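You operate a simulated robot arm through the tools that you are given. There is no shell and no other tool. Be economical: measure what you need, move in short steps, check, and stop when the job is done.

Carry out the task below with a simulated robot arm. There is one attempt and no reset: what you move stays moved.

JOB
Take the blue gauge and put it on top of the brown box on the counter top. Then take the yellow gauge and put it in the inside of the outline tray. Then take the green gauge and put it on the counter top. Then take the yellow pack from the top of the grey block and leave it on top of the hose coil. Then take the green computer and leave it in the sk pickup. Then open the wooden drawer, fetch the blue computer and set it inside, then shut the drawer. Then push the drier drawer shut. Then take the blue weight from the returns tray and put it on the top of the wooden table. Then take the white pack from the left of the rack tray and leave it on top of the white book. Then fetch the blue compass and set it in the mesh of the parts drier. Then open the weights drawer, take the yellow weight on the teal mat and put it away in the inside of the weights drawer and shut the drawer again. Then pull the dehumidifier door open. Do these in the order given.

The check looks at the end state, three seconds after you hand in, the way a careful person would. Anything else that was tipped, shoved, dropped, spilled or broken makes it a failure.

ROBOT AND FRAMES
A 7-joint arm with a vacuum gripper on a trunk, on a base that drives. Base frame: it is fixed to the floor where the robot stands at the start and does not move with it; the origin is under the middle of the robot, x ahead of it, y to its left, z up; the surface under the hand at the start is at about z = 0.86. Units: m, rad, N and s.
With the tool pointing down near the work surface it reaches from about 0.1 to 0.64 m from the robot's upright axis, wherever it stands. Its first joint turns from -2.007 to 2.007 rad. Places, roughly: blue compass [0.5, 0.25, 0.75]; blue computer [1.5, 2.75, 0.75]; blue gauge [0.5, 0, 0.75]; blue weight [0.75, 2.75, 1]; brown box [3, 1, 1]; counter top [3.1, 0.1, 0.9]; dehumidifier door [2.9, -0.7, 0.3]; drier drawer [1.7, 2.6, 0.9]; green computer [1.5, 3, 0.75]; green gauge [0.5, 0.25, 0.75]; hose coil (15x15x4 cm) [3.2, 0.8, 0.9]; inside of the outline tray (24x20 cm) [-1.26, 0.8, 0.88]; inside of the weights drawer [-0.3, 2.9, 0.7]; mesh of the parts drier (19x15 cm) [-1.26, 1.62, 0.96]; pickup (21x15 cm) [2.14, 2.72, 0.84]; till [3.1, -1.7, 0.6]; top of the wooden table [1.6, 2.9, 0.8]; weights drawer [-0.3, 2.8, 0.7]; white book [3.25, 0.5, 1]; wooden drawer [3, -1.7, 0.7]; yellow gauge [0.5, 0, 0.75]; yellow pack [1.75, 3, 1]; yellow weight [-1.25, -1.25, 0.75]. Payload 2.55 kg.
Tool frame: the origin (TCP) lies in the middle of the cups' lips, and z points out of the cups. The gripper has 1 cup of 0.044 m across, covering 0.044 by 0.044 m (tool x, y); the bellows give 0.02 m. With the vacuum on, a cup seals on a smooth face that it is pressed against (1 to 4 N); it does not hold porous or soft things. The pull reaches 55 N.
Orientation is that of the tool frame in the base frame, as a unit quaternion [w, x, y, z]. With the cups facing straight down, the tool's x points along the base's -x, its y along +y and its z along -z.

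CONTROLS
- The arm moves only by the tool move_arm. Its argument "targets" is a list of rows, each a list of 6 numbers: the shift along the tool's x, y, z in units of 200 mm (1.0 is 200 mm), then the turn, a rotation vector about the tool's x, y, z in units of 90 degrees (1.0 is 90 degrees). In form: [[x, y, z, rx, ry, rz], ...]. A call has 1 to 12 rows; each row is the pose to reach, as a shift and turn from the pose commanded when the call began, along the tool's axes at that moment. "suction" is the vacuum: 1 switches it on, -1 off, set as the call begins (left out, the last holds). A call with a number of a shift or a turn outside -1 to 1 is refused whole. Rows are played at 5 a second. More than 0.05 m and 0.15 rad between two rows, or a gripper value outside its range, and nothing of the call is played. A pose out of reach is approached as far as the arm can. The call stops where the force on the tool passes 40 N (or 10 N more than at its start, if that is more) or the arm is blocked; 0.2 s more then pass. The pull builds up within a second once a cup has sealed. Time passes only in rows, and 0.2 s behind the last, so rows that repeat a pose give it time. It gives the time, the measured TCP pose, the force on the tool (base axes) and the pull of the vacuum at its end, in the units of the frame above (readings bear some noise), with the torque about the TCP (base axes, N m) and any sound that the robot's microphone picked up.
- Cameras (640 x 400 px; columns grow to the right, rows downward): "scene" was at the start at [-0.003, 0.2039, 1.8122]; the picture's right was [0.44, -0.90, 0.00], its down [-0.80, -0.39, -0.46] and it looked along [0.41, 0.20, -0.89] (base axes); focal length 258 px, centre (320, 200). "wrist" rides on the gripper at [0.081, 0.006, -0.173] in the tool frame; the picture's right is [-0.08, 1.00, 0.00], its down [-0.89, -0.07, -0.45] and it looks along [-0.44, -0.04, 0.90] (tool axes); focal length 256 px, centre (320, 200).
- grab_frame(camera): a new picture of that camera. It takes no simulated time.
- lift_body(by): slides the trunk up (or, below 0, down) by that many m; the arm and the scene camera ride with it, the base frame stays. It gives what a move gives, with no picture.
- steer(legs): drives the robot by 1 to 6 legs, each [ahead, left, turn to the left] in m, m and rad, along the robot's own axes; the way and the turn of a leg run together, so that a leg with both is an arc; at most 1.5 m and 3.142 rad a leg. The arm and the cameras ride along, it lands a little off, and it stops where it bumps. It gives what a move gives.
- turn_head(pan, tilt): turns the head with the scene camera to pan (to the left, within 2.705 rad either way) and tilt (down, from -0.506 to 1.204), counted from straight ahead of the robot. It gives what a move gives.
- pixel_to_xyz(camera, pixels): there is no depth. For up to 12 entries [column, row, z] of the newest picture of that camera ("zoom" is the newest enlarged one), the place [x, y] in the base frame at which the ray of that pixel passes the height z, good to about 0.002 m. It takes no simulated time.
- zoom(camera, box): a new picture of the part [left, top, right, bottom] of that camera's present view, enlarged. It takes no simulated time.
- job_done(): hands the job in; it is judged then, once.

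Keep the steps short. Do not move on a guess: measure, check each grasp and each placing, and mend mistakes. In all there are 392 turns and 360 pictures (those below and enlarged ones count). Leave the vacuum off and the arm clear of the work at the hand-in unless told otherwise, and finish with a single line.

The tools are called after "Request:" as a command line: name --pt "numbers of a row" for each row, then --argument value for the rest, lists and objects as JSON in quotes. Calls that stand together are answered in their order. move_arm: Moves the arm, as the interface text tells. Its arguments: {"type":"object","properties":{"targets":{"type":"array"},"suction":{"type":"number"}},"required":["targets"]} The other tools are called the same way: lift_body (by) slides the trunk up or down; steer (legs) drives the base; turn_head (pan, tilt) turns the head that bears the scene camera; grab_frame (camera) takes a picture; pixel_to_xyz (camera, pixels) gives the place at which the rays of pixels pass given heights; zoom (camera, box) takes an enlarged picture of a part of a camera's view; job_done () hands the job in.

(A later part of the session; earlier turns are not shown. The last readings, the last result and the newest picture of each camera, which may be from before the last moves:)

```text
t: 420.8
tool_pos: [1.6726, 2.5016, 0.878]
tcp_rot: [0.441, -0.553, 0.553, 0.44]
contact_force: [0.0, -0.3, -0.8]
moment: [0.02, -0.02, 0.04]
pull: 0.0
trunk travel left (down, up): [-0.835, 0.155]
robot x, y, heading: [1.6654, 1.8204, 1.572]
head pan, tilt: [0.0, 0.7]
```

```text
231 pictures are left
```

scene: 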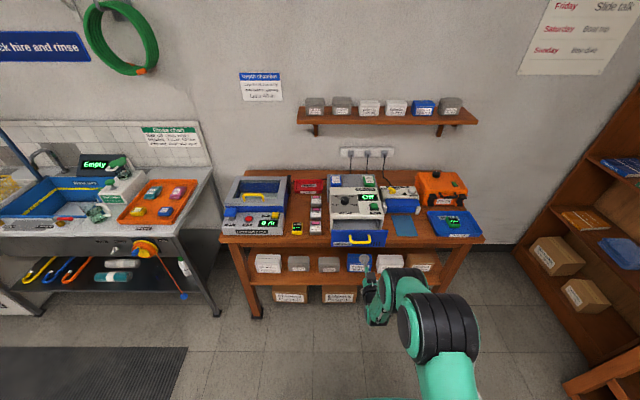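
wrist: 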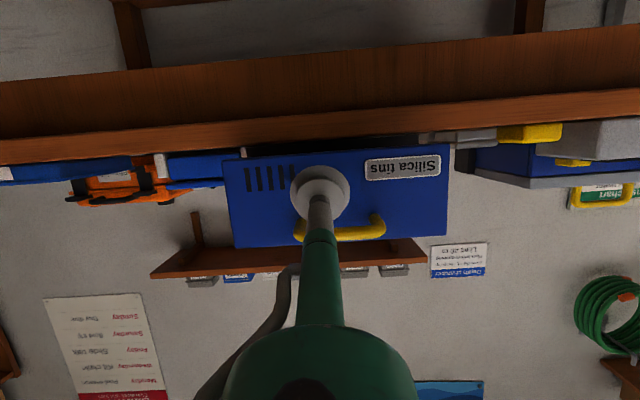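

Handle bar is at z≈0.92, x 1.61–1.70. I'll push on the handle's middle: raise 4 cm, shift left 1.5 cm, creep forward.

Request:
lift_body --by 0.042

Request:
steer --legs '[[0.03, 0.017, 0]]'

Request:
steer --legs '[[0.05, 0, 0]]'

Request:
grab_frame --camera "wrist"

Request:
zoom --camera "scene" --box '[300, 150, 440, 290]'

```text
t: 421.6
tool_pos: [1.6726, 2.5016, 0.9202]
tcp_rot: [0.44, -0.553, 0.553, 0.44]
contact_force: [0.2, -0.5, -0.2]
moment: [0.0, 0.01, 0.02]
pull: 0.0
trunk travel left (down, up): [-0.877, 0.113]
robot x, y, heading: [1.6667, 1.8134, 1.575]
head pan, tilt: [0.0, 0.7]
```

```text
t: 422.5
tool_pos: [1.655, 2.531, 0.9207]
tcp_rot: [0.441, -0.553, 0.553, 0.44]
contact_force: [0.2, 0.0, -0.6]
moment: [0.03, 0.02, -0.03]
pull: 0.0
trunk travel left (down, up): [-0.877, 0.113]
robot x, y, heading: [1.652, 1.8408, 1.576]
head pan, tilt: [0.0, 0.7]
```

```text
t: 423.4
tool_pos: [1.6539, 2.5804, 0.918]
tcp_rot: [0.441, -0.553, 0.554, 0.44]
contact_force: [0.2, 0.6, -1.3]
moment: [-0.01, -0.01, 0.0]
pull: 0.0
trunk travel left (down, up): [-0.877, 0.113]
robot x, y, heading: [1.6503, 1.8932, 1.574]
head pan, tilt: [0.0, 0.7]
```

```text
230 pictures are left
```

wrist: 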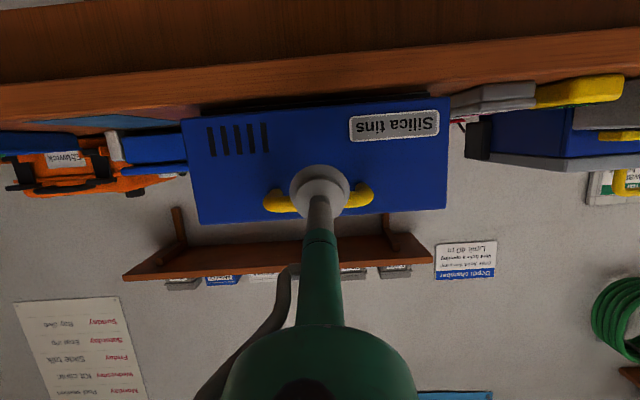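

```text
2.86 times, centred on (370, 220) of scene
```

zoom: 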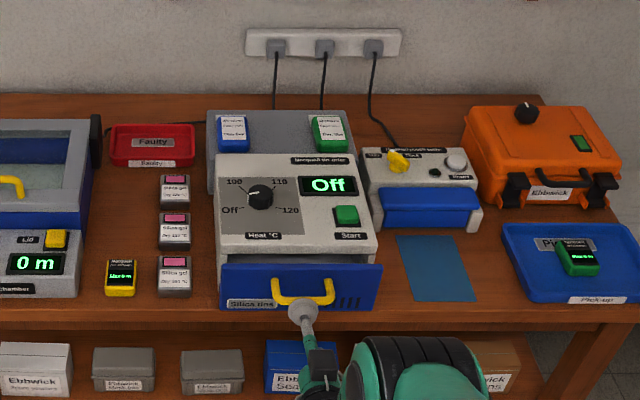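

Cup is on the handle, drawer moving in. Continue.

Request:
steer --legs '[[0.03, 0, 0]]'

Request:
steer --legs '[[0.02, 0, 0]]'

Request:
zoom --camera "scene" --box '[300, 150, 440, 290]'

```text
t: 424.2
tool_pos: [1.6555, 2.6092, 0.9204]
tcp_rot: [0.44, -0.553, 0.554, 0.44]
contact_force: [0.0, 0.1, 0.7]
moment: [-0.02, 0.0, 0.0]
pull: 0.0
trunk travel left (down, up): [-0.877, 0.113]
robot x, y, heading: [1.6501, 1.9249, 1.573]
head pan, tilt: [0.0, 0.7]
```

```text
t: 425.0
tool_pos: [1.6543, 2.6287, 0.9215]
tcp_rot: [0.441, -0.553, 0.553, 0.441]
contact_force: [-0.1, -2.9, -0.3]
moment: [0.01, -0.1, 0.03]
pull: 0.0
trunk travel left (down, up): [-0.877, 0.113]
robot x, y, heading: [1.6549, 1.9438, 1.571]
head pan, tilt: [0.0, 0.7]
```

```text
2.86 times, centred on (370, 220) of scene
```

zoom: 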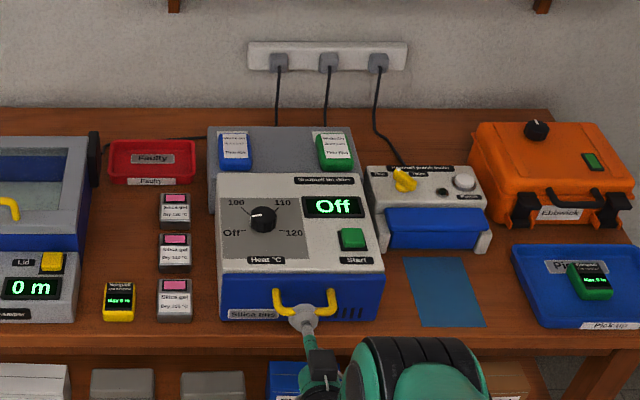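

Looks closed (contact −2.9 N). One light extra push of 4 mm.

Request:
move_arm --pt "0 0 0.01 0 0 0" --pt "0 0 0.02 0 0 0"

Request:
steer --legs '[[-0.25, 0, 0]]'

Request:
zoom --camera "scene" --box '[230, 150, 470, 270]'

```text
t: 425.6
tool_pos: [1.6546, 2.6315, 0.9179]
tcp_rot: [0.44, -0.553, 0.553, 0.44]
contact_force: [0.3, -5.1, -0.7]
moment: [0.09, -0.11, 0.01]
pull: 0.0
trunk travel left (down, up): [-0.877, 0.113]
robot x, y, heading: [1.6519, 1.9457, 1.572]
head pan, tilt: [0.0, 0.7]
```

```text
t: 427.5
tool_pos: [1.6557, 2.3815, 0.9204]
tcp_rot: [-0.441, 0.553, -0.553, -0.441]
contact_force: [0.4, 0.8, 0.1]
moment: [0.0, -0.01, -0.01]
pull: 0.1
trunk travel left (down, up): [-0.877, 0.113]
robot x, y, heading: [1.6537, 1.6935, 1.576]
head pan, tilt: [0.0, 0.7]
```

```text
2.67 times, centred on (350, 210) of scene
```

zoom: 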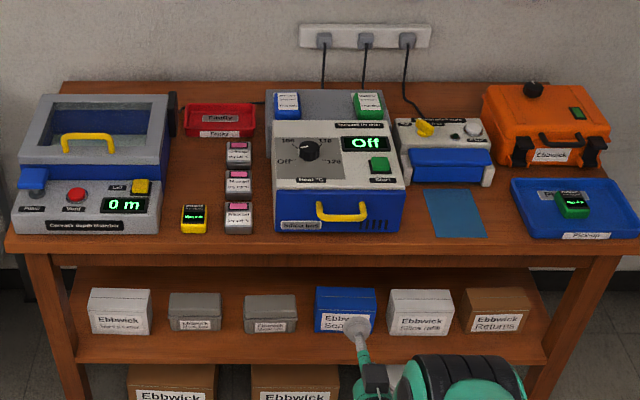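

Drier drawer is closed. Turn the tool down again and raise the trunk.

Request:
move_arm --pt "0.01 0 -0.05 0 0.085 0" --pt "0.02 0 -0.1 0 0.17 0" --pt "0.03 0 -0.15 0 0.255 0" --pt "0.04 0 -0.2 0 0.34 0" --pt "0.05 0 -0.25 0 0.425 0" --pt "0.06 0 -0.3 0 0.51 0" --pt "0.07 0 -0.35 0 0.595 0" --pt "0.08 0 -0.4 0 0.68 0" --pt "0.09 0 -0.44 0 0.765 0" --pt "0.1 0 -0.48 0 0.857 0" --pt "0.1 0 -0.48 0 0.857 0"

Request:
lift_body --by 0.1

Request:
turn_head --pan 0.7 --tilt 0.8

Request:
grab_frame --camera "scene"

Request:
pixel_to_xyz --camera "scene" --pixels '[[320, 200, 0.0], [320, 200, 0.9]]'

```text
t: 429.9
tool_pos: [1.6559, 2.2842, 0.9218]
tcp_rot: [0.0, 0.707, -0.707, 0.0]
contact_force: [0.0, -0.5, -0.2]
moment: [0.0, 0.0, 0.0]
pull: 0.1
trunk travel left (down, up): [-0.877, 0.113]
robot x, y, heading: [1.6537, 1.6944, 1.576]
head pan, tilt: [0.0, 0.7]
```

```text
t: 431.2
tool_pos: [1.6562, 2.285, 1.0213]
tcp_rot: [0.0, -0.707, 0.707, 0.0]
contact_force: [-0.4, 0.1, 0.0]
moment: [-0.03, 0.0, 0.01]
pull: 0.0
trunk travel left (down, up): [-0.977, 0.013]
robot x, y, heading: [1.6542, 1.6919, 1.576]
head pan, tilt: [0.0, 0.7]
```

```text
t: 432.3
tool_pos: [1.6562, 2.2842, 1.0213]
tcp_rot: [0.0, 0.707, -0.707, 0.0]
contact_force: [-0.6, 0.0, 0.3]
moment: [-0.01, -0.01, -0.03]
pull: 0.0
trunk travel left (down, up): [-0.977, 0.013]
robot x, y, heading: [1.6536, 1.6921, 1.577]
head pan, tilt: [0.7, 0.799]
```

```text
226 pictures are left
```

scene: 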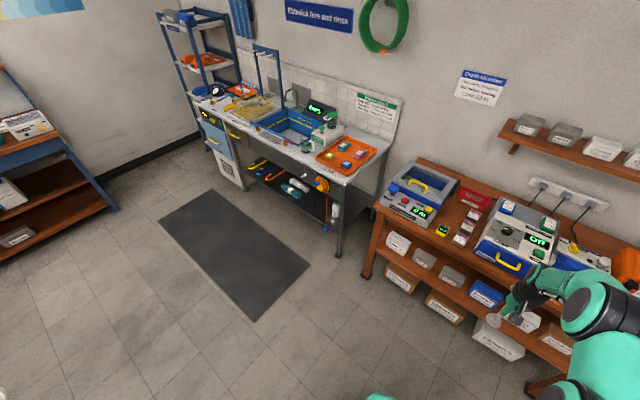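

```text
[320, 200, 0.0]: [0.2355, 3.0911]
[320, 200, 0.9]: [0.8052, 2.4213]
```

Request:
zoom --camera "scene" --box '[280, 90, 400, 220]'

Request:
pixel_to_xyz --camera "scene" --pixels '[[344, 164, 0.93], [345, 184, 0.9], [250, 135, 0.9], [320, 155, 0.93], [376, 150, 0.93], [340, 258, 0.0], [318, 183, 0.75]]'

```text
3.08 times, centred on (340, 155) of scene
```

zoom: 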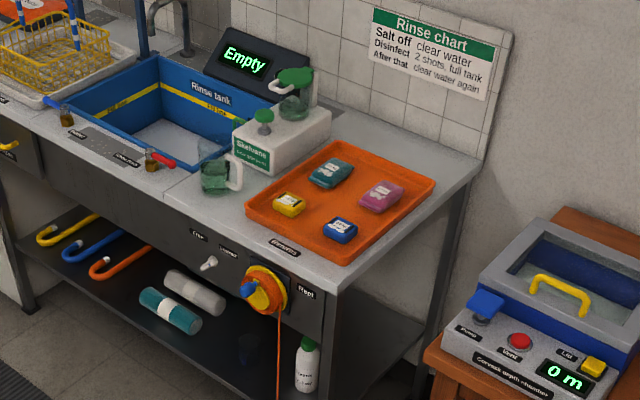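

```text
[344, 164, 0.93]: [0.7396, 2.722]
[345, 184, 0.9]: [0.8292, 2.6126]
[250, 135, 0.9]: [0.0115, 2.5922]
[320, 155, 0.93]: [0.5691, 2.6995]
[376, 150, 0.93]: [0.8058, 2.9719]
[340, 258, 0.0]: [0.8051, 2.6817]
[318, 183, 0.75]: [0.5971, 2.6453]
```

Request:
pixel_to_xyz --camera "scene" --pixels '[[310, 262, 0.0], [258, 320, 0.0], [215, 190, 0.0], [160, 220, 0.0]]'

Request:
steer --legs '[[0, 0.88, 0]]'

Request:
steer --legs '[[0.25, 0, 0]]'

Request:
grab_frame --camera "wrist"

```text
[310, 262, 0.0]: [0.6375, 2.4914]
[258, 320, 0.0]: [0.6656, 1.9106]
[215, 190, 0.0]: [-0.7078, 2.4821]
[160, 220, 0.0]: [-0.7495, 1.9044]
```

```text
t: 436.9
tool_pos: [0.7733, 2.2802, 1.0209]
tcp_rot: [-0.001, -0.706, 0.708, 0.0]
contact_force: [-0.7, 0.1, -0.3]
moment: [0.0, 0.01, -0.02]
pull: 0.0
trunk travel left (down, up): [-0.977, 0.013]
robot x, y, heading: [0.7694, 1.6916, 1.57]
head pan, tilt: [0.7, 0.799]
```

```text
t: 438.8
tool_pos: [0.7718, 2.5295, 1.0208]
tcp_rot: [-0.001, -0.707, 0.708, -0.001]
contact_force: [-0.5, 0.0, -0.7]
moment: [0.0, 0.02, 0.02]
pull: 0.1
trunk travel left (down, up): [-0.977, 0.013]
robot x, y, heading: [0.7695, 1.9385, 1.573]
head pan, tilt: [0.7, 0.799]
```

```text
224 pictures are left
```

wrist: 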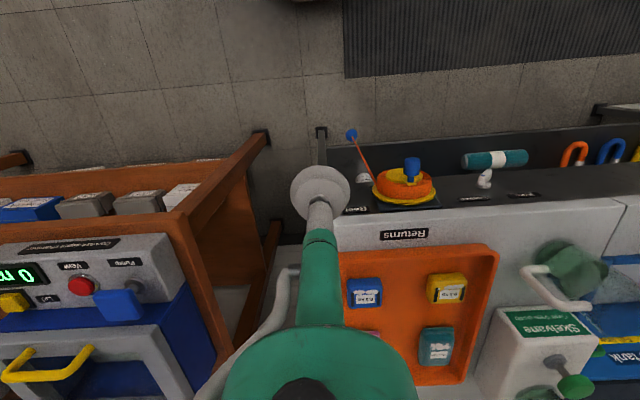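

Request:
steer --legs '[[0.17, 0, 0]]'

Request:
grab_frame --camera "wrist"

Request:
pixel_to_xyz --camera "wrist" --pixels '[[320, 150, 0.93]]'

```text
t: 440.2
tool_pos: [0.7733, 2.6972, 1.0202]
tcp_rot: [0.0, -0.706, 0.708, -0.001]
contact_force: [-0.2, 0.2, 0.3]
moment: [-0.02, 0.03, -0.02]
pull: 0.1
trunk travel left (down, up): [-0.977, 0.013]
robot x, y, heading: [0.7681, 2.104, 1.57]
head pan, tilt: [0.7, 0.799]
```

```text
223 pictures are left
```

wrist: 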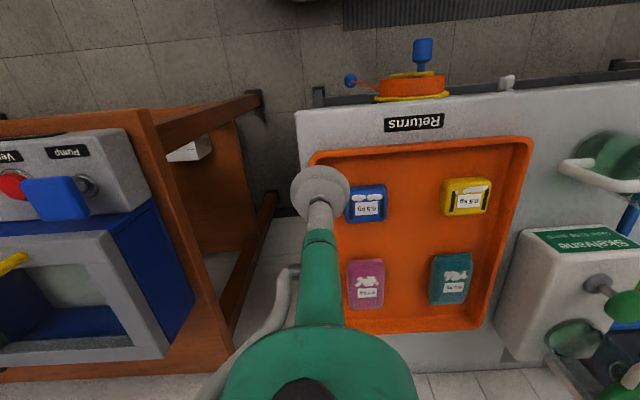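

```text
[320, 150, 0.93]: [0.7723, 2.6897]
```

Request:
zoom --camera "wrist" --box '[320, 160, 420, 240]'

Request:
pixel_to_xyz --camera "wrist" --pixels '[[368, 206, 0.92], [368, 206, 0.94], [368, 206, 0.9]]'

```text
5.00 times, centred on (370, 200) of wrist
```

zoom: 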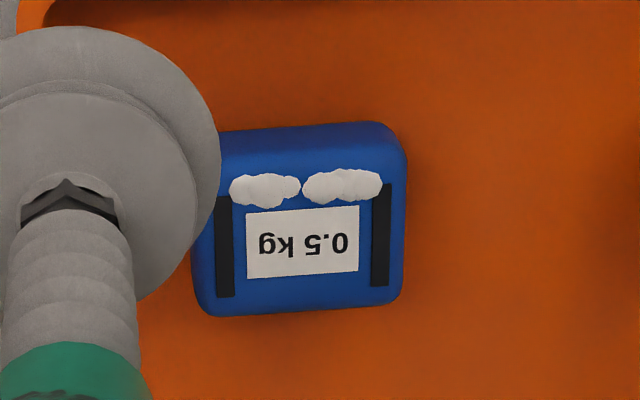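

```text
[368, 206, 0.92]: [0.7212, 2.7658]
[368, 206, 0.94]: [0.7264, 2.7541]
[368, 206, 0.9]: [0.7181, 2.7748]
```

A 0.5 kg weight with white deposits near one edge. Move over it at z≈0.99 and look closer.

Request:
move_arm --pt "-0.1 0.1 0 0 0 0" --pt "-0.2 0.2 0 0 0 0" --pt "-0.3 0.24 0.0 0 0 0" --pt "-0.3 0.24 0.0 0 0 0"

Request:
grab_frame --camera "wrist"

Request:
zoom --camera "wrist" --box '[260, 110, 380, 210]'

```text
t: 441.2
tool_pos: [0.726, 2.7577, 1.0213]
tcp_rot: [0.0, -0.706, 0.708, 0.0]
contact_force: [-0.4, 0.0, 0.5]
moment: [0.03, 0.02, 0.03]
pull: 0.2
trunk travel left (down, up): [-0.977, 0.013]
robot x, y, heading: [0.7711, 2.1035, 1.566]
head pan, tilt: [0.7, 0.799]
```

```text
221 pictures are left
```

wrist: 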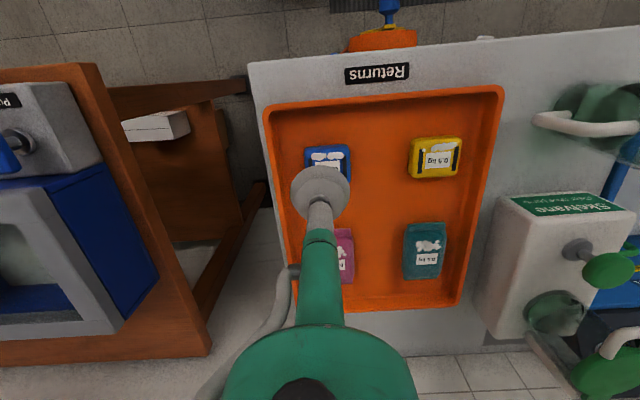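

```text
4.00 times, centred on (320, 160) of wrist
```

zoom: 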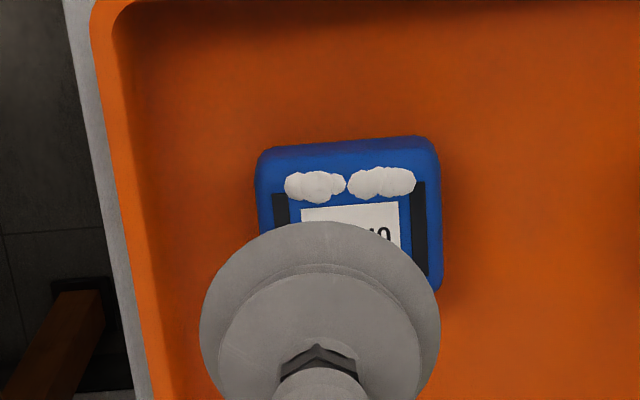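

Request:
pixel_to_xyz --camera "wrist" --pixels '[[327, 168, 0.94], [327, 168, 0.93], [327, 168, 0.91], [305, 150, 0.92], [350, 150, 0.92]]'

```text
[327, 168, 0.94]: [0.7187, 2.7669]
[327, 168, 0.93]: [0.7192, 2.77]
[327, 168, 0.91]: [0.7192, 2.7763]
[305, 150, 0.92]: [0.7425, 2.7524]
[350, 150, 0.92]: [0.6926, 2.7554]
```

Weight face ≈(0.719, 2.773, 0.92). Lower with vacuum on.

Request:
move_arm --pt "-0.075 0.035 0.1 0 0 0" --pt "-0.075 0.035 0.3 0 0 0" --pt "-0.075 0.035 0.44 0 0 0" --pt "-0.075 0.035 0.47 0 0 0" --pt "-0.075 0.035 0.485 0 0 0" --pt "-0.075 0.035 0.5 0 0 0" --pt "-0.075 0.035 0.515 0 0 0" --pt "-0.075 0.035 0.53 0 0 0" --suction 1

```text
t: 443.0
tool_pos: [0.7197, 2.7525, 0.9244]
tcp_rot: [-0.001, -0.706, 0.708, 0.0]
contact_force: [-0.8, -0.2, 0.4]
moment: [0.03, -0.03, -0.01]
pull: 0.0
out of reach, approached as far as the arm can: row 1, 2, 3, 4, 5, 6, 7, 8
trunk travel left (down, up): [-0.977, 0.013]
robot x, y, heading: [0.7677, 2.1058, 1.57]
head pan, tilt: [0.7, 0.799]
```

Out of reach by 2 cm. Rise, drive 4 cm closer, then come down again.

Request:
move_arm --pt "0.075 0 -0.2 0 0 0" --pt "0.2 0 -0.4 0 0 0" --pt "0.2 0 -0.4 0 0 0"

Request:
steer --legs '[[0.05, 0, 0]]'

Request:
grab_frame --camera "wrist"

```text
t: 443.8
tool_pos: [0.7206, 2.7136, 1.0017]
tcp_rot: [-0.001, -0.705, 0.709, -0.002]
contact_force: [0.3, 0.7, 0.1]
moment: [-0.01, -0.01, -0.01]
pull: 0.1
trunk travel left (down, up): [-0.977, 0.013]
robot x, y, heading: [0.7696, 2.1066, 1.568]
head pan, tilt: [0.7, 0.799]
```

```text
t: 444.7
tool_pos: [0.7207, 2.7623, 1.0029]
tcp_rot: [-0.001, -0.705, 0.709, 0.0]
contact_force: [-0.4, -0.2, 0.1]
moment: [-0.01, -0.03, -0.01]
pull: 0.0
trunk travel left (down, up): [-0.977, 0.013]
robot x, y, heading: [0.7686, 2.1566, 1.573]
head pan, tilt: [0.7, 0.799]
```

```text
219 pictures are left
```

wrist: 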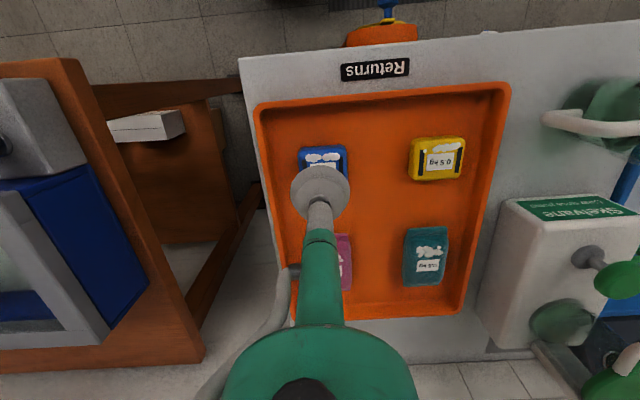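

Request:
move_arm --pt "-0.055 0.01 0.1 0 0 0" --pt "-0.055 0.01 0.3 0 0 0" --pt "-0.055 0.01 0.36 0 0 0" --pt "-0.055 0.01 0.385 0 0 0" --pt "-0.055 0.01 0.4 0 0 0" --pt "-0.055 0.01 0.415 0 0 0" --pt "-0.055 0.01 0.43 0 0 0" --pt "-0.055 0.01 0.445 0 0 0" --suction 1

```text
t: 446.5
tool_pos: [0.718, 2.7722, 0.9139]
tcp_rot: [0.0, -0.706, 0.708, -0.001]
contact_force: [0.4, 0.7, 0.1]
moment: [-0.01, 0.0, 0.0]
pull: 0.1
trunk travel left (down, up): [-0.977, 0.013]
robot x, y, heading: [0.7703, 2.1582, 1.57]
head pan, tilt: [0.7, 0.799]
```

No contact yet at 0.914; continue down in 3 mm steps.

Request:
move_arm --pt "0 0 0.015 0 0 0" --pt "0 0 0.03 0 0 0" --pt "0 0 0.045 0 0 0" --pt "0 0 0.06 0 0 0" --pt "0 0 0.075 0 0 0" --pt "0 0 0.09 0 0 0"

```text
t: 447.9
tool_pos: [0.7184, 2.7725, 0.8955]
tcp_rot: [-0.001, -0.705, 0.709, -0.001]
contact_force: [0.0, 1.0, 0.8]
moment: [0.03, 0.01, -0.04]
pull: 0.0
trunk travel left (down, up): [-0.977, 0.013]
robot x, y, heading: [0.7679, 2.1516, 1.572]
head pan, tilt: [0.7, 0.799]
```

Request:
grab_frame --camera "wrist"

Request:
zoom --camera "wrist" --box '[240, 100, 400, 240]'

```text
218 pictures are left
```

wrist: 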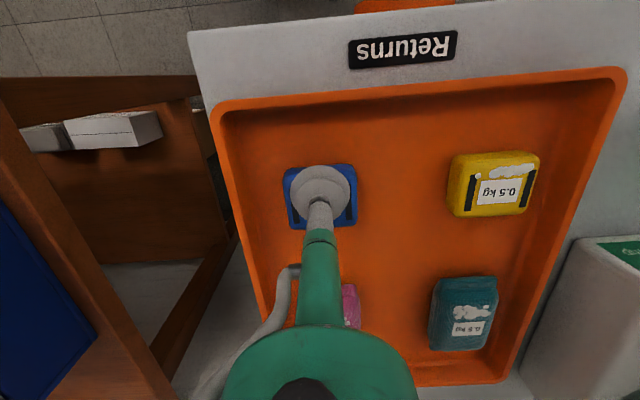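

```text
2.86 times, centred on (320, 170) of wrist
```

zoom: 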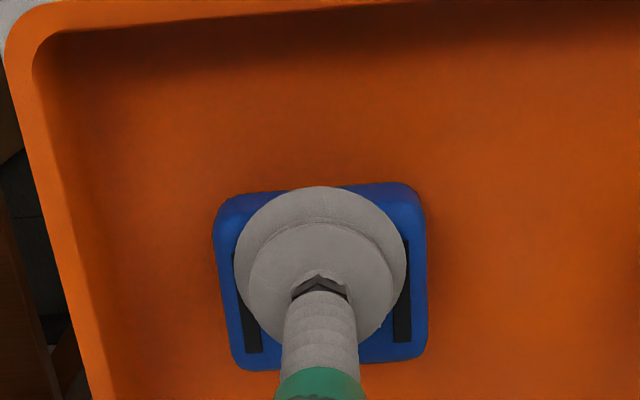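

Well aligned. Continue down.

Request:
move_arm --pt "-0.01 0 0.015 0 0 0" --pt "-0.01 0 0.03 0 0 0" --pt "-0.01 0 0.045 0 0 0" --pt "-0.01 0 0.06 0 0 0" --pt "-0.01 0 0.075 0 0 0" --pt "-0.01 0 0.09 0 0 0"

```text
t: 449.3
tool_pos: [0.7178, 2.7757, 0.8791]
tcp_rot: [0.0, -0.705, 0.709, -0.001]
contact_force: [-0.4, 0.6, 3.2]
moment: [-0.01, -0.02, 0.04]
pull: 0.1
trunk travel left (down, up): [-0.977, 0.013]
robot x, y, heading: [0.7724, 2.1545, 1.574]
head pan, tilt: [0.7, 0.799]
```

Contact started (3.2 N) at 0.879. Press a little more for a seal.

Request:
move_arm --pt "0 0 0.01 0 0 0" --pt "0 0 0.02 0 0 0" --pt "0 0 0.03 0 0 0" --pt "0 0 0.03 0 0 0" --pt "0 0 0.03 0 0 0"

```text
t: 450.5
tool_pos: [0.7183, 2.776, 0.8716]
tcp_rot: [0.001, -0.706, 0.709, 0.0]
contact_force: [-0.1, 1.5, 5.6]
moment: [-0.04, 0.02, 0.03]
pull: 0.1
trunk travel left (down, up): [-0.977, 0.013]
robot x, y, heading: [0.7664, 2.1549, 1.57]
head pan, tilt: [0.7, 0.799]
```

Request:
zoom --camera "wrist" --box '[240, 100, 400, 240]'

```text
2.86 times, centred on (320, 170) of wrist
```

zoom: 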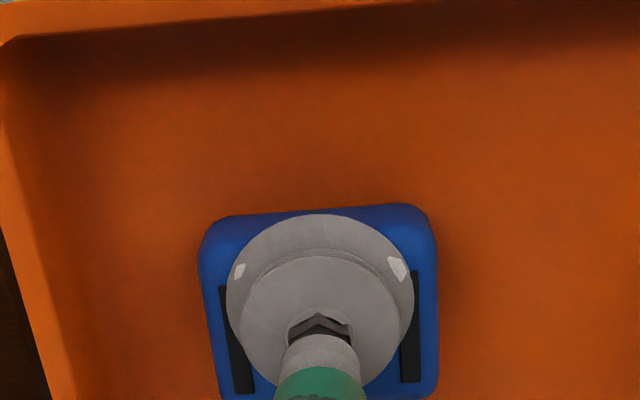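

No seal: the white lumps lie just under the lip. Try centring 2 mm nearer the middle and pressing somewhat more.

Request:
move_arm --pt "0 0 0.015 0 0 0" --pt "0 0 0.03 0 0 0" --pt "0 0 0.045 0 0 0" --pt "0 0 0.045 0 0 0" --pt "0 0 0.045 0 0 0" --pt "0 0 0.045 0 0 0"

```text
t: 452.0
tool_pos: [0.7181, 2.7811, 0.8704]
tcp_rot: [0.004, -0.706, 0.708, 0.005]
contact_force: [0.2, -5.9, 17.4]
moment: [0.32, -0.02, 0.03]
pull: 55.2
trunk travel left (down, up): [-0.977, 0.013]
robot x, y, heading: [0.7705, 2.1574, 1.571]
head pan, tilt: [0.7, 0.799]
stopped in row 6: the force on the tool passed its limit at 40 N (the readings are from after the stop); the commanded pose is now the measured one
```

Sealed now (55 N). Lift and check.

Request:
move_arm --pt "0 0 -0.05 0 0 0" --pt "0 0 -0.15 0 0 0" --pt "0 0 -0.35 0 0 0" --pt "0.05 0 -0.55 0 0 0" --pt "0.15 0 -0.72 0 0 0" --pt "0.25 0 -0.9 0 0 0" --pt "0.25 0 -0.9 0 0 0"

Request:
grab_frame --camera "wrist"

```text
t: 453.6
tool_pos: [0.7158, 2.7288, 1.0463]
tcp_rot: [0.002, -0.706, 0.708, 0.002]
contact_force: [0.3, 0.6, -4.6]
moment: [0.11, -0.02, -0.03]
pull: 54.6
trunk travel left (down, up): [-0.977, 0.013]
robot x, y, heading: [0.7672, 2.1564, 1.571]
head pan, tilt: [0.7, 0.799]
```

```text
215 pictures are left
```

wrist: 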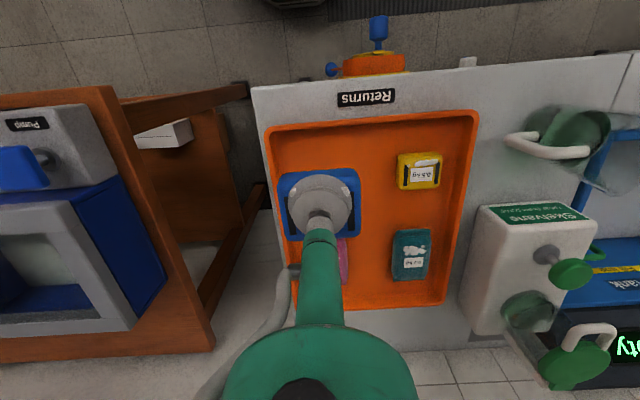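

Held (0.5 kg). Drive to the wooden table; target the bare wood where the blue/green computers stood, (1.38, 2.83).

Request:
steer --legs '[[-0.3, 0, 0], [0, -0.66, 0], [0.25, 0, 0]]'

Request:
grab_frame --camera "wrist"

```text
t: 460.3
tool_pos: [1.381, 2.6784, 1.0469]
tcp_rot: [0.003, -0.707, 0.707, 0.003]
contact_force: [0.0, -0.4, -5.3]
moment: [0.08, -0.02, -0.01]
pull: 55.0
trunk travel left (down, up): [-0.977, 0.013]
robot x, y, heading: [1.4312, 2.1042, 1.57]
head pan, tilt: [0.7, 0.799]
```

```text
214 pictures are left
```

wrist: 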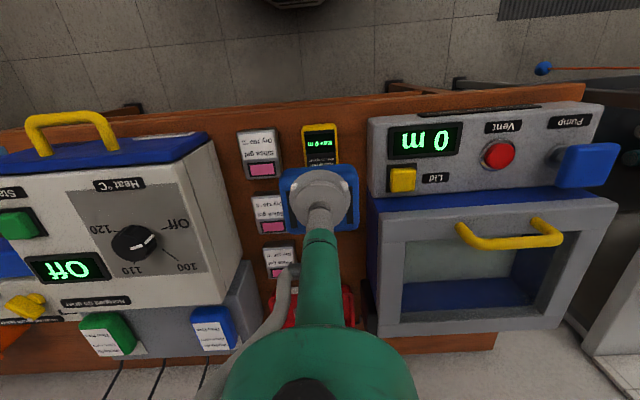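

Request:
steer --legs '[[0.15, 0, 0]]'

Request:
move_arm --pt "0 0 0.2 0 0 0" --pt "0 0 0.4 0 0 0" --pt "0 0 0.55 0 0 0" --pt "0 0 0.55 0 0 0"

Request:
grab_frame --camera "wrist"

```text
t: 461.7
tool_pos: [1.3786, 2.8275, 1.0478]
tcp_rot: [-0.002, 0.707, -0.707, -0.003]
contact_force: [0.0, 0.3, -5.1]
moment: [0.11, 0.03, 0.01]
pull: 55.0
trunk travel left (down, up): [-0.977, 0.013]
robot x, y, heading: [1.4332, 2.2566, 1.573]
head pan, tilt: [0.7, 0.799]
```

```text
t: 462.7
tool_pos: [1.3799, 2.8274, 0.9369]
tcp_rot: [0.003, -0.707, 0.707, 0.002]
contact_force: [-0.5, -0.7, -5.2]
moment: [0.08, 0.01, -0.01]
pull: 55.0
trunk travel left (down, up): [-0.977, 0.013]
robot x, y, heading: [1.432, 2.2571, 1.574]
head pan, tilt: [0.7, 0.799]
```

```text
213 pictures are left
```

wrist: 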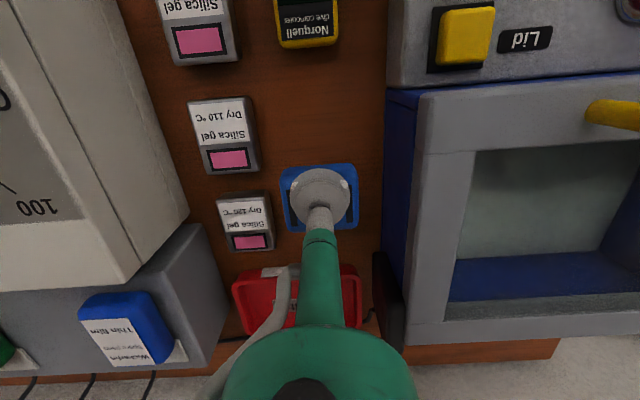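

Spot is free. Lower gently.

Request:
move_arm --pt "0 0 0.1 0 0 0" --pt "0 0 0.17 0 0 0" --pt "0 0 0.2 0 0 0" --pt "0 0 0.22 0 0 0" --pt "0 0 0.24 0 0 0" --pt "0 0 0.26 0 0 0" --pt "0 0 0.28 0 0 0"

```text
t: 464.3
tool_pos: [1.3797, 2.8284, 0.881]
tcp_rot: [0.002, -0.707, 0.707, 0.001]
contact_force: [0.1, 0.5, -5.4]
moment: [0.04, 0.02, 0.01]
pull: 54.7
trunk travel left (down, up): [-0.977, 0.013]
robot x, y, heading: [1.4316, 2.2545, 1.578]
head pan, tilt: [0.7, 0.799]
```

Request:
move_arm --pt "0 0 0.015 0 0 0" --pt "0 0 0.03 0 0 0" --pt "0 0 0.045 0 0 0" --pt "0 0 0.06 0 0 0" --pt "0 0 0.075 0 0 0" --pt "0 0 0.09 0 0 0"

```text
t: 465.7
tool_pos: [1.3797, 2.8294, 0.8619]
tcp_rot: [-0.002, 0.707, -0.707, -0.001]
contact_force: [0.0, -0.3, -5.3]
moment: [0.05, -0.01, 0.01]
pull: 54.6
trunk travel left (down, up): [-0.977, 0.013]
robot x, y, heading: [1.4309, 2.2554, 1.576]
head pan, tilt: [0.7, 0.799]
```

Request:
move_arm --pt "0 0 0.015 0 0 0" --pt "0 0 0.03 0 0 0" --pt "0 0 0.045 0 0 0" --pt "0 0 0.06 0 0 0" --pt "0 0 0.075 0 0 0" --pt "0 0 0.09 0 0 0" --pt "0 0 0.105 0 0 0"

```text
t: 466.6
tool_pos: [1.3799, 2.8331, 0.8594]
tcp_rot: [-0.006, 0.708, -0.707, -0.007]
contact_force: [0.3, -9.6, 22.7]
moment: [0.11, -0.03, 0.0]
pull: 54.9
trunk travel left (down, up): [-0.977, 0.013]
robot x, y, heading: [1.4326, 2.2514, 1.574]
head pan, tilt: [0.7, 0.799]
stopped in row 4: the force on the tool passed its limit at 41 N (the readings are from after the stop); the commanded pose is now the measured one
```

Down on the table. Release and rise.

Request:
move_arm --pt "0 0 -0.01 0 0 0" --pt "0 0 -0.01 0 0 0" --pt "0 0 -0.01 0 0 0" --pt "0 0 -0.05 0 0 0" --pt "0 0 -0.25 0 0 0" --pt "0 0 -0.45 0 0 0" --pt "0.05 0 -0.65 0 0 0" --pt "0.2 0 -0.8 0 0 0" --pt "0.35 0 -0.95 0 0 0" --pt "0.35 0 -0.95 0 0 0" --suction -1

Request:
grab_frame --camera "wrist"

Request:
turn_head --pan 0 --tilt 0.8

Request:
grab_frame --camera "scene"

```text
t: 468.8
tool_pos: [1.3797, 2.7602, 1.0445]
tcp_rot: [-0.004, 0.707, -0.707, -0.004]
contact_force: [0.0, -0.8, -0.1]
moment: [0.01, -0.01, -0.01]
pull: 0.0
trunk travel left (down, up): [-0.977, 0.013]
robot x, y, heading: [1.4324, 2.2567, 1.576]
head pan, tilt: [0.7, 0.799]
```

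```text
212 pictures are left
```

wrist: 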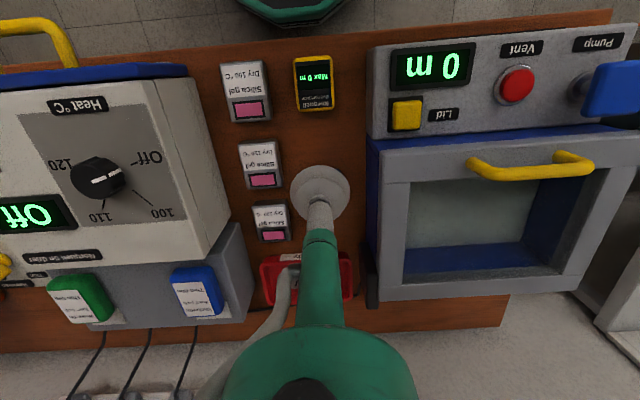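

```text
t: 469.9
tool_pos: [1.3797, 2.7601, 1.0458]
tcp_rot: [-0.003, 0.707, -0.707, -0.006]
contact_force: [-0.4, 0.4, -0.2]
moment: [0.04, 0.0, -0.02]
pull: 0.0
trunk travel left (down, up): [-0.977, 0.013]
robot x, y, heading: [1.4324, 2.2582, 1.576]
head pan, tilt: [0.0, 0.799]
```

```text
211 pictures are left
```

scene: 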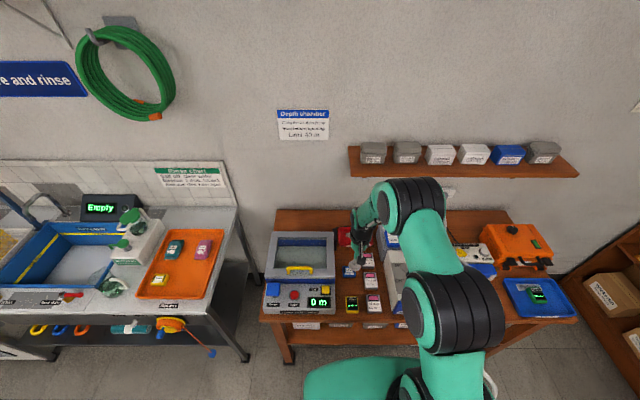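

Weight is hidden behind the hand; back off to confirm, and look for the rack tray / white packs next.

Request:
steer --legs '[[-0.35, 0, 0]]'

Request:
grab_frame --camera "wrist"

Request:
zoom --camera "scene" --box '[240, 180, 440, 320]'

```text
t: 472.2
tool_pos: [1.3819, 2.4111, 1.0458]
tcp_rot: [0.004, -0.705, 0.709, 0.005]
contact_force: [-0.8, -0.2, 0.3]
moment: [-0.03, 0.04, 0.02]
pull: 0.0
trunk travel left (down, up): [-0.977, 0.013]
robot x, y, heading: [1.431, 1.9055, 1.568]
head pan, tilt: [0.0, 0.799]
```

```text
210 pictures are left
```

wrist: 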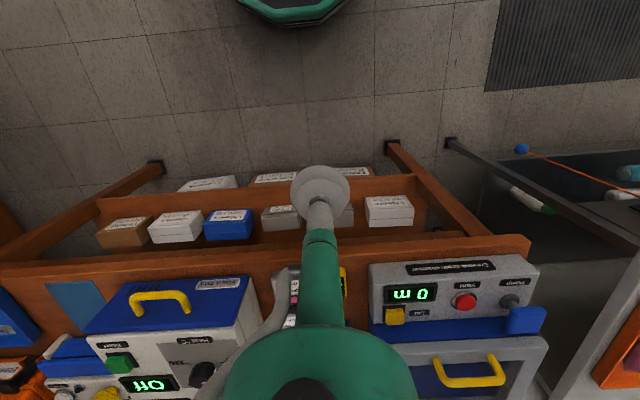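

```text
2.86 times, centred on (340, 250) of scene
```

zoom: 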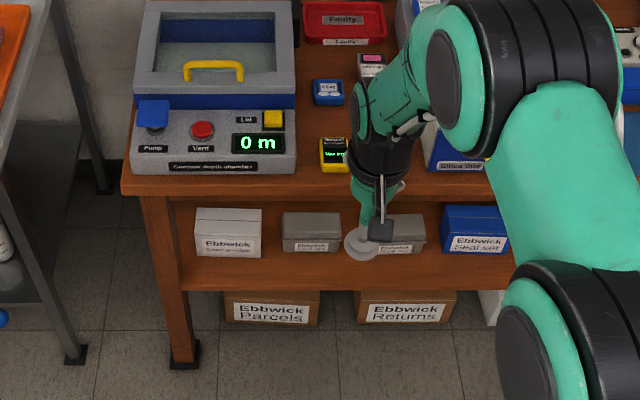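

Blue weight is on the table. Now find the rack tray and the white pack: look toward the metal bench and shelves.

Request:
turn_head --pan 0.75 --tilt 0.55

Request:
grab_frame --camera "scene"

Request:
zoom --camera "scene" --box '[120, 60, 400, 240]'

```text
t: 473.3
tool_pos: [1.3822, 2.4103, 1.0451]
tcp_rot: [0.003, -0.705, 0.71, 0.006]
contact_force: [-0.1, 0.0, 0.1]
moment: [0.03, 0.01, -0.03]
pull: 0.2
trunk travel left (down, up): [-0.977, 0.013]
robot x, y, heading: [1.4349, 1.9069, 1.569]
head pan, tilt: [0.75, 0.55]
```

```text
208 pictures are left
```

scene: 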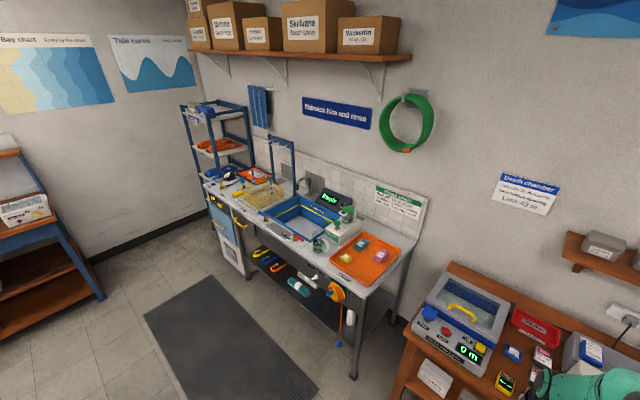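

```text
2.22 times, centred on (260, 150) of scene
```

zoom: 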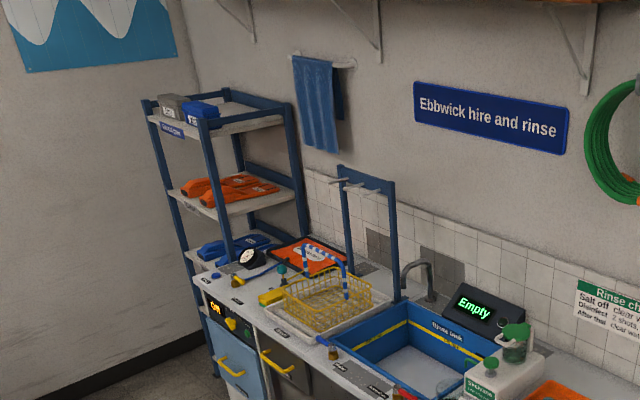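

A yellow wire rack stands in a white tray at the metal bench's left part. Drive over for a closer look.

Request:
steer --legs '[[0, 1.45, 0]]'

Request:
turn_head --pan 0.15 --tilt 0.75

Request:
grab_frame --camera "scene"

Request:
zoom --camera "scene" --box '[140, 120, 440, 300]'

```text
t: 480.5
tool_pos: [-0.0801, 2.4056, 1.0453]
tcp_rot: [-0.004, 0.708, -0.706, -0.006]
contact_force: [0.1, 0.4, 0.5]
moment: [-0.01, 0.01, 0.02]
pull: 0.2
trunk travel left (down, up): [-0.977, 0.013]
robot x, y, heading: [-0.029, 1.9008, 1.578]
head pan, tilt: [0.75, 0.55]
```

```text
t: 481.5
tool_pos: [-0.0799, 2.4046, 1.0449]
tcp_rot: [-0.004, 0.708, -0.707, -0.005]
contact_force: [-0.1, -0.1, -0.4]
moment: [0.02, 0.0, 0.01]
pull: 0.1
trunk travel left (down, up): [-0.977, 0.013]
robot x, y, heading: [-0.0282, 1.9006, 1.582]
head pan, tilt: [0.15, 0.75]
```

```text
206 pictures are left
```

scene: 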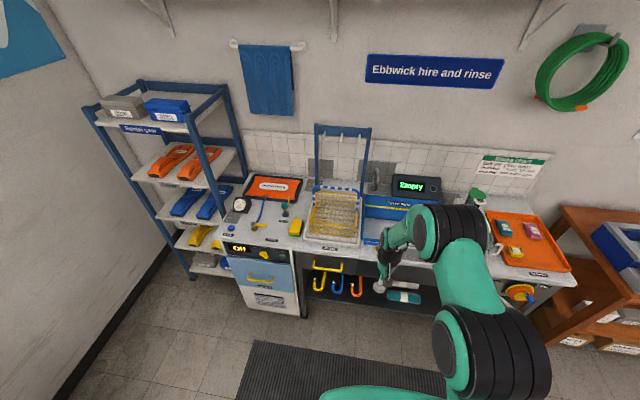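

```text
2.13 times, centred on (290, 210) of scene
```

zoom: 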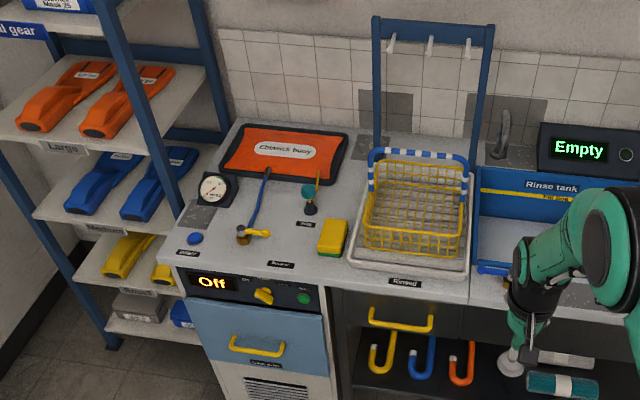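

No white pack here. Look at the rear (west) bench from here.

Request:
turn_head --pan 1.75 --tilt 0.6

Request:
grab_frame --camera "scene"

Request:
zoom --camera "scene" --box '[160, 120, 460, 300]'

```text
t: 483.2
tool_pos: [-0.0815, 2.4058, 1.0448]
tcp_rot: [-0.004, 0.708, -0.707, -0.004]
contact_force: [0.4, -0.5, 0.8]
moment: [-0.02, 0.02, 0.07]
pull: 0.0
trunk travel left (down, up): [-0.977, 0.013]
robot x, y, heading: [-0.0267, 1.9032, 1.575]
head pan, tilt: [1.751, 0.6]
```

```text
204 pictures are left
```

scene: 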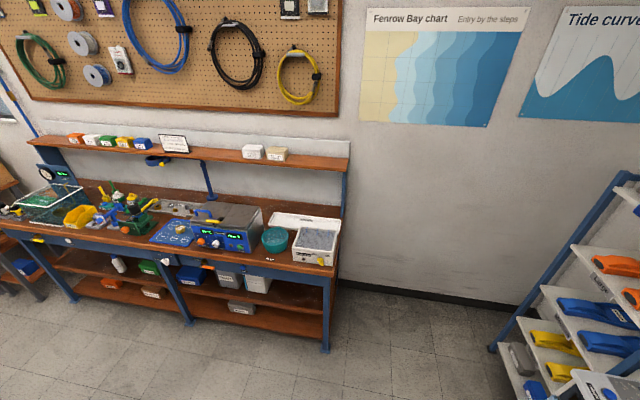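

```text
2.13 times, centred on (310, 210) of scene
```

zoom: 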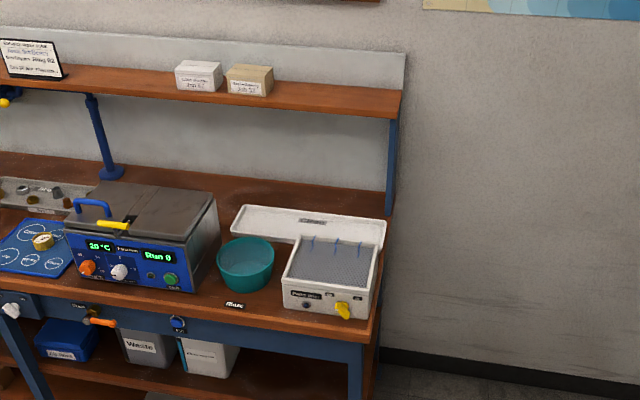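

Not here either. Go look at the right-hand wooden unit and the compressor corner (several flat packs lie there).

Request:
steer --legs '[[-0.2, -1.5, 0], [0, -0.3, 0], [-1.5, 0, 0], [-1.0, 0, 0], [0, 0, -1.57]]'

Request:
turn_head --pan -0.8 --tilt 0.5

Request:
grab_frame --camera "scene"

Request:
turn_head --pan -1.8 --tilt 0.5

Request:
grab_frame --camera "scene"

```text
refused: leg 1 is longer than a leg can be; nothing moved
```

```text
t: 485.5
tool_pos: [-0.0809, 2.4066, 1.0451]
tcp_rot: [-0.004, 0.708, -0.706, -0.006]
contact_force: [-0.6, 0.1, -0.7]
moment: [0.0, 0.02, -0.01]
pull: 0.0
trunk travel left (down, up): [-0.977, 0.013]
robot x, y, heading: [-0.0243, 1.9033, 1.579]
head pan, tilt: [-0.799, 0.499]
```

```text
202 pictures are left
```

scene: 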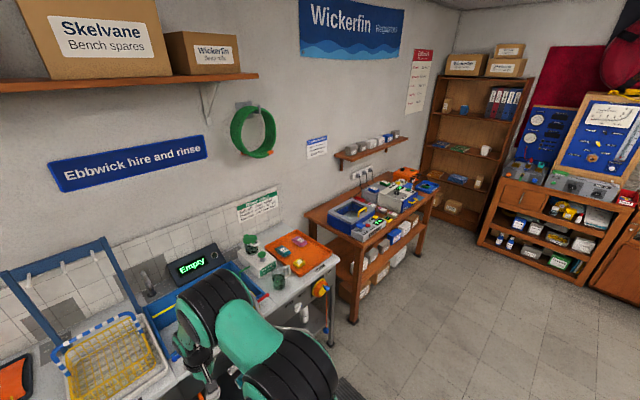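

```text
t: 486.8
tool_pos: [-0.0801, 2.4057, 1.046]
tcp_rot: [-0.004, 0.708, -0.706, -0.006]
contact_force: [0.6, 0.0, -0.4]
moment: [0.01, 0.01, 0.03]
pull: 0.0
trunk travel left (down, up): [-0.977, 0.013]
robot x, y, heading: [-0.0251, 1.9022, 1.574]
head pan, tilt: [-1.799, 0.499]
```

```text
201 pictures are left
```

scene: 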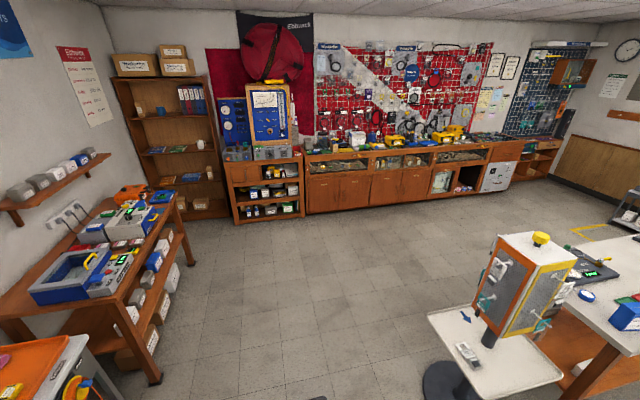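

The pedestal by the gauge table has a tray with a whitish pack on it and a printed arrow — this may be the rack. Zoom.

Request:
zoom --camera "scene" --box '[410, 210, 610, 400]'

Request:
turn_head --pan -2.2 --tilt 0.75

Request:
grab_frame --camera "scene"

Request:
zoom --camera "scene" --box '[200, 100, 420, 320]'

```text
2.11 times, centred on (510, 305) of scene
```

zoom: 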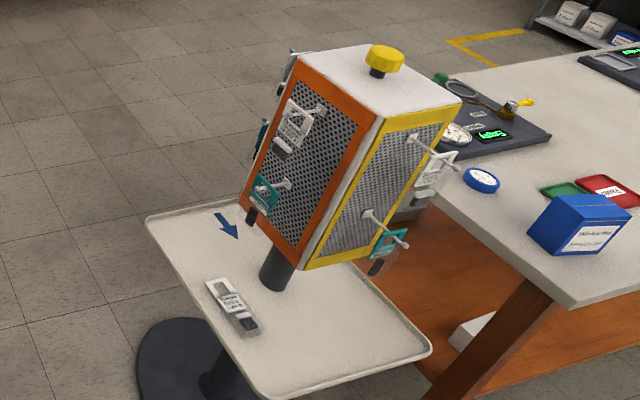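

```text
t: 487.6
tool_pos: [-0.0803, 2.4058, 1.0455]
tcp_rot: [-0.004, 0.708, -0.707, -0.005]
contact_force: [-0.8, 0.2, 0.4]
moment: [0.0, -0.01, 0.01]
pull: 0.1
trunk travel left (down, up): [-0.977, 0.013]
robot x, y, heading: [-0.0258, 1.9031, 1.576]
head pan, tilt: [-2.201, 0.75]
```

```text
199 pictures are left
```

scene: 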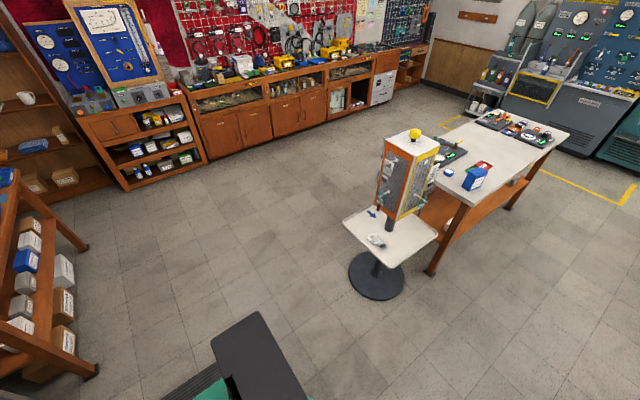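

```text
1.82 times, centred on (310, 210) of scene
```

zoom: 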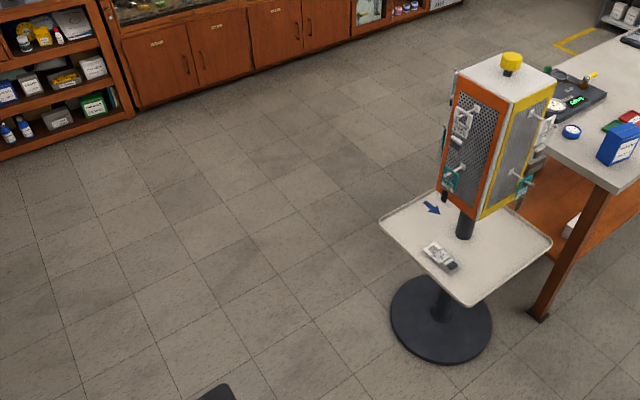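

A white pack lies on the rack's tray (left side). Measure it.

Request:
pixel_to_xyz --camera "scene" --pixels '[[376, 240, 0.76], [376, 240, 0.8], [343, 219, 0.76], [437, 234, 0.76], [390, 267, 0.76], [390, 225, 0.76], [377, 300, 0.0], [370, 213, 0.76]]'

Request:
zoom --camera "scene" --box '[330, 120, 450, 280]'

```text
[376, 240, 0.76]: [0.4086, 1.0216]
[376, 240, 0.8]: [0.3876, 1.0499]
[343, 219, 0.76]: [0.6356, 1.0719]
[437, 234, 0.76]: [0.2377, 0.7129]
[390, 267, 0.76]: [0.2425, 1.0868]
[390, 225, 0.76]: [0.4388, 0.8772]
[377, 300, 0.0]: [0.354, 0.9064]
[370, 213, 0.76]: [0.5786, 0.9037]
```

```text
2.50 times, centred on (390, 200) of scene
```

zoom: 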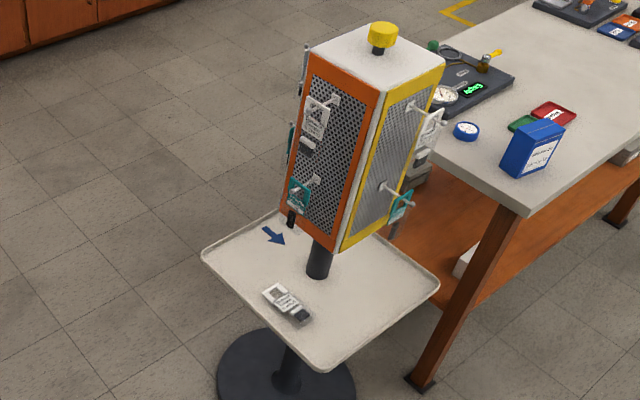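

The tray is lower than assumed: about z 0.62. Recompute.

Request:
pixel_to_xyz --camera "scene" --pixels '[[375, 240, 0.64], [375, 240, 0.62], [343, 219, 0.62], [437, 234, 0.62], [390, 267, 0.62], [390, 225, 0.62], [370, 213, 0.62], [414, 133, 1.3]]'

```text
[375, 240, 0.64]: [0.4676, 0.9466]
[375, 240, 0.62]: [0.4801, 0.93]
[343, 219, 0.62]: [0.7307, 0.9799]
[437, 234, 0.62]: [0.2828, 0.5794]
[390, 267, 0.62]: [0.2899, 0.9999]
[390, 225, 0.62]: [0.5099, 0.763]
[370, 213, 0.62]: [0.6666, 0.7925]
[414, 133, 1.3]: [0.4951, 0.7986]
```

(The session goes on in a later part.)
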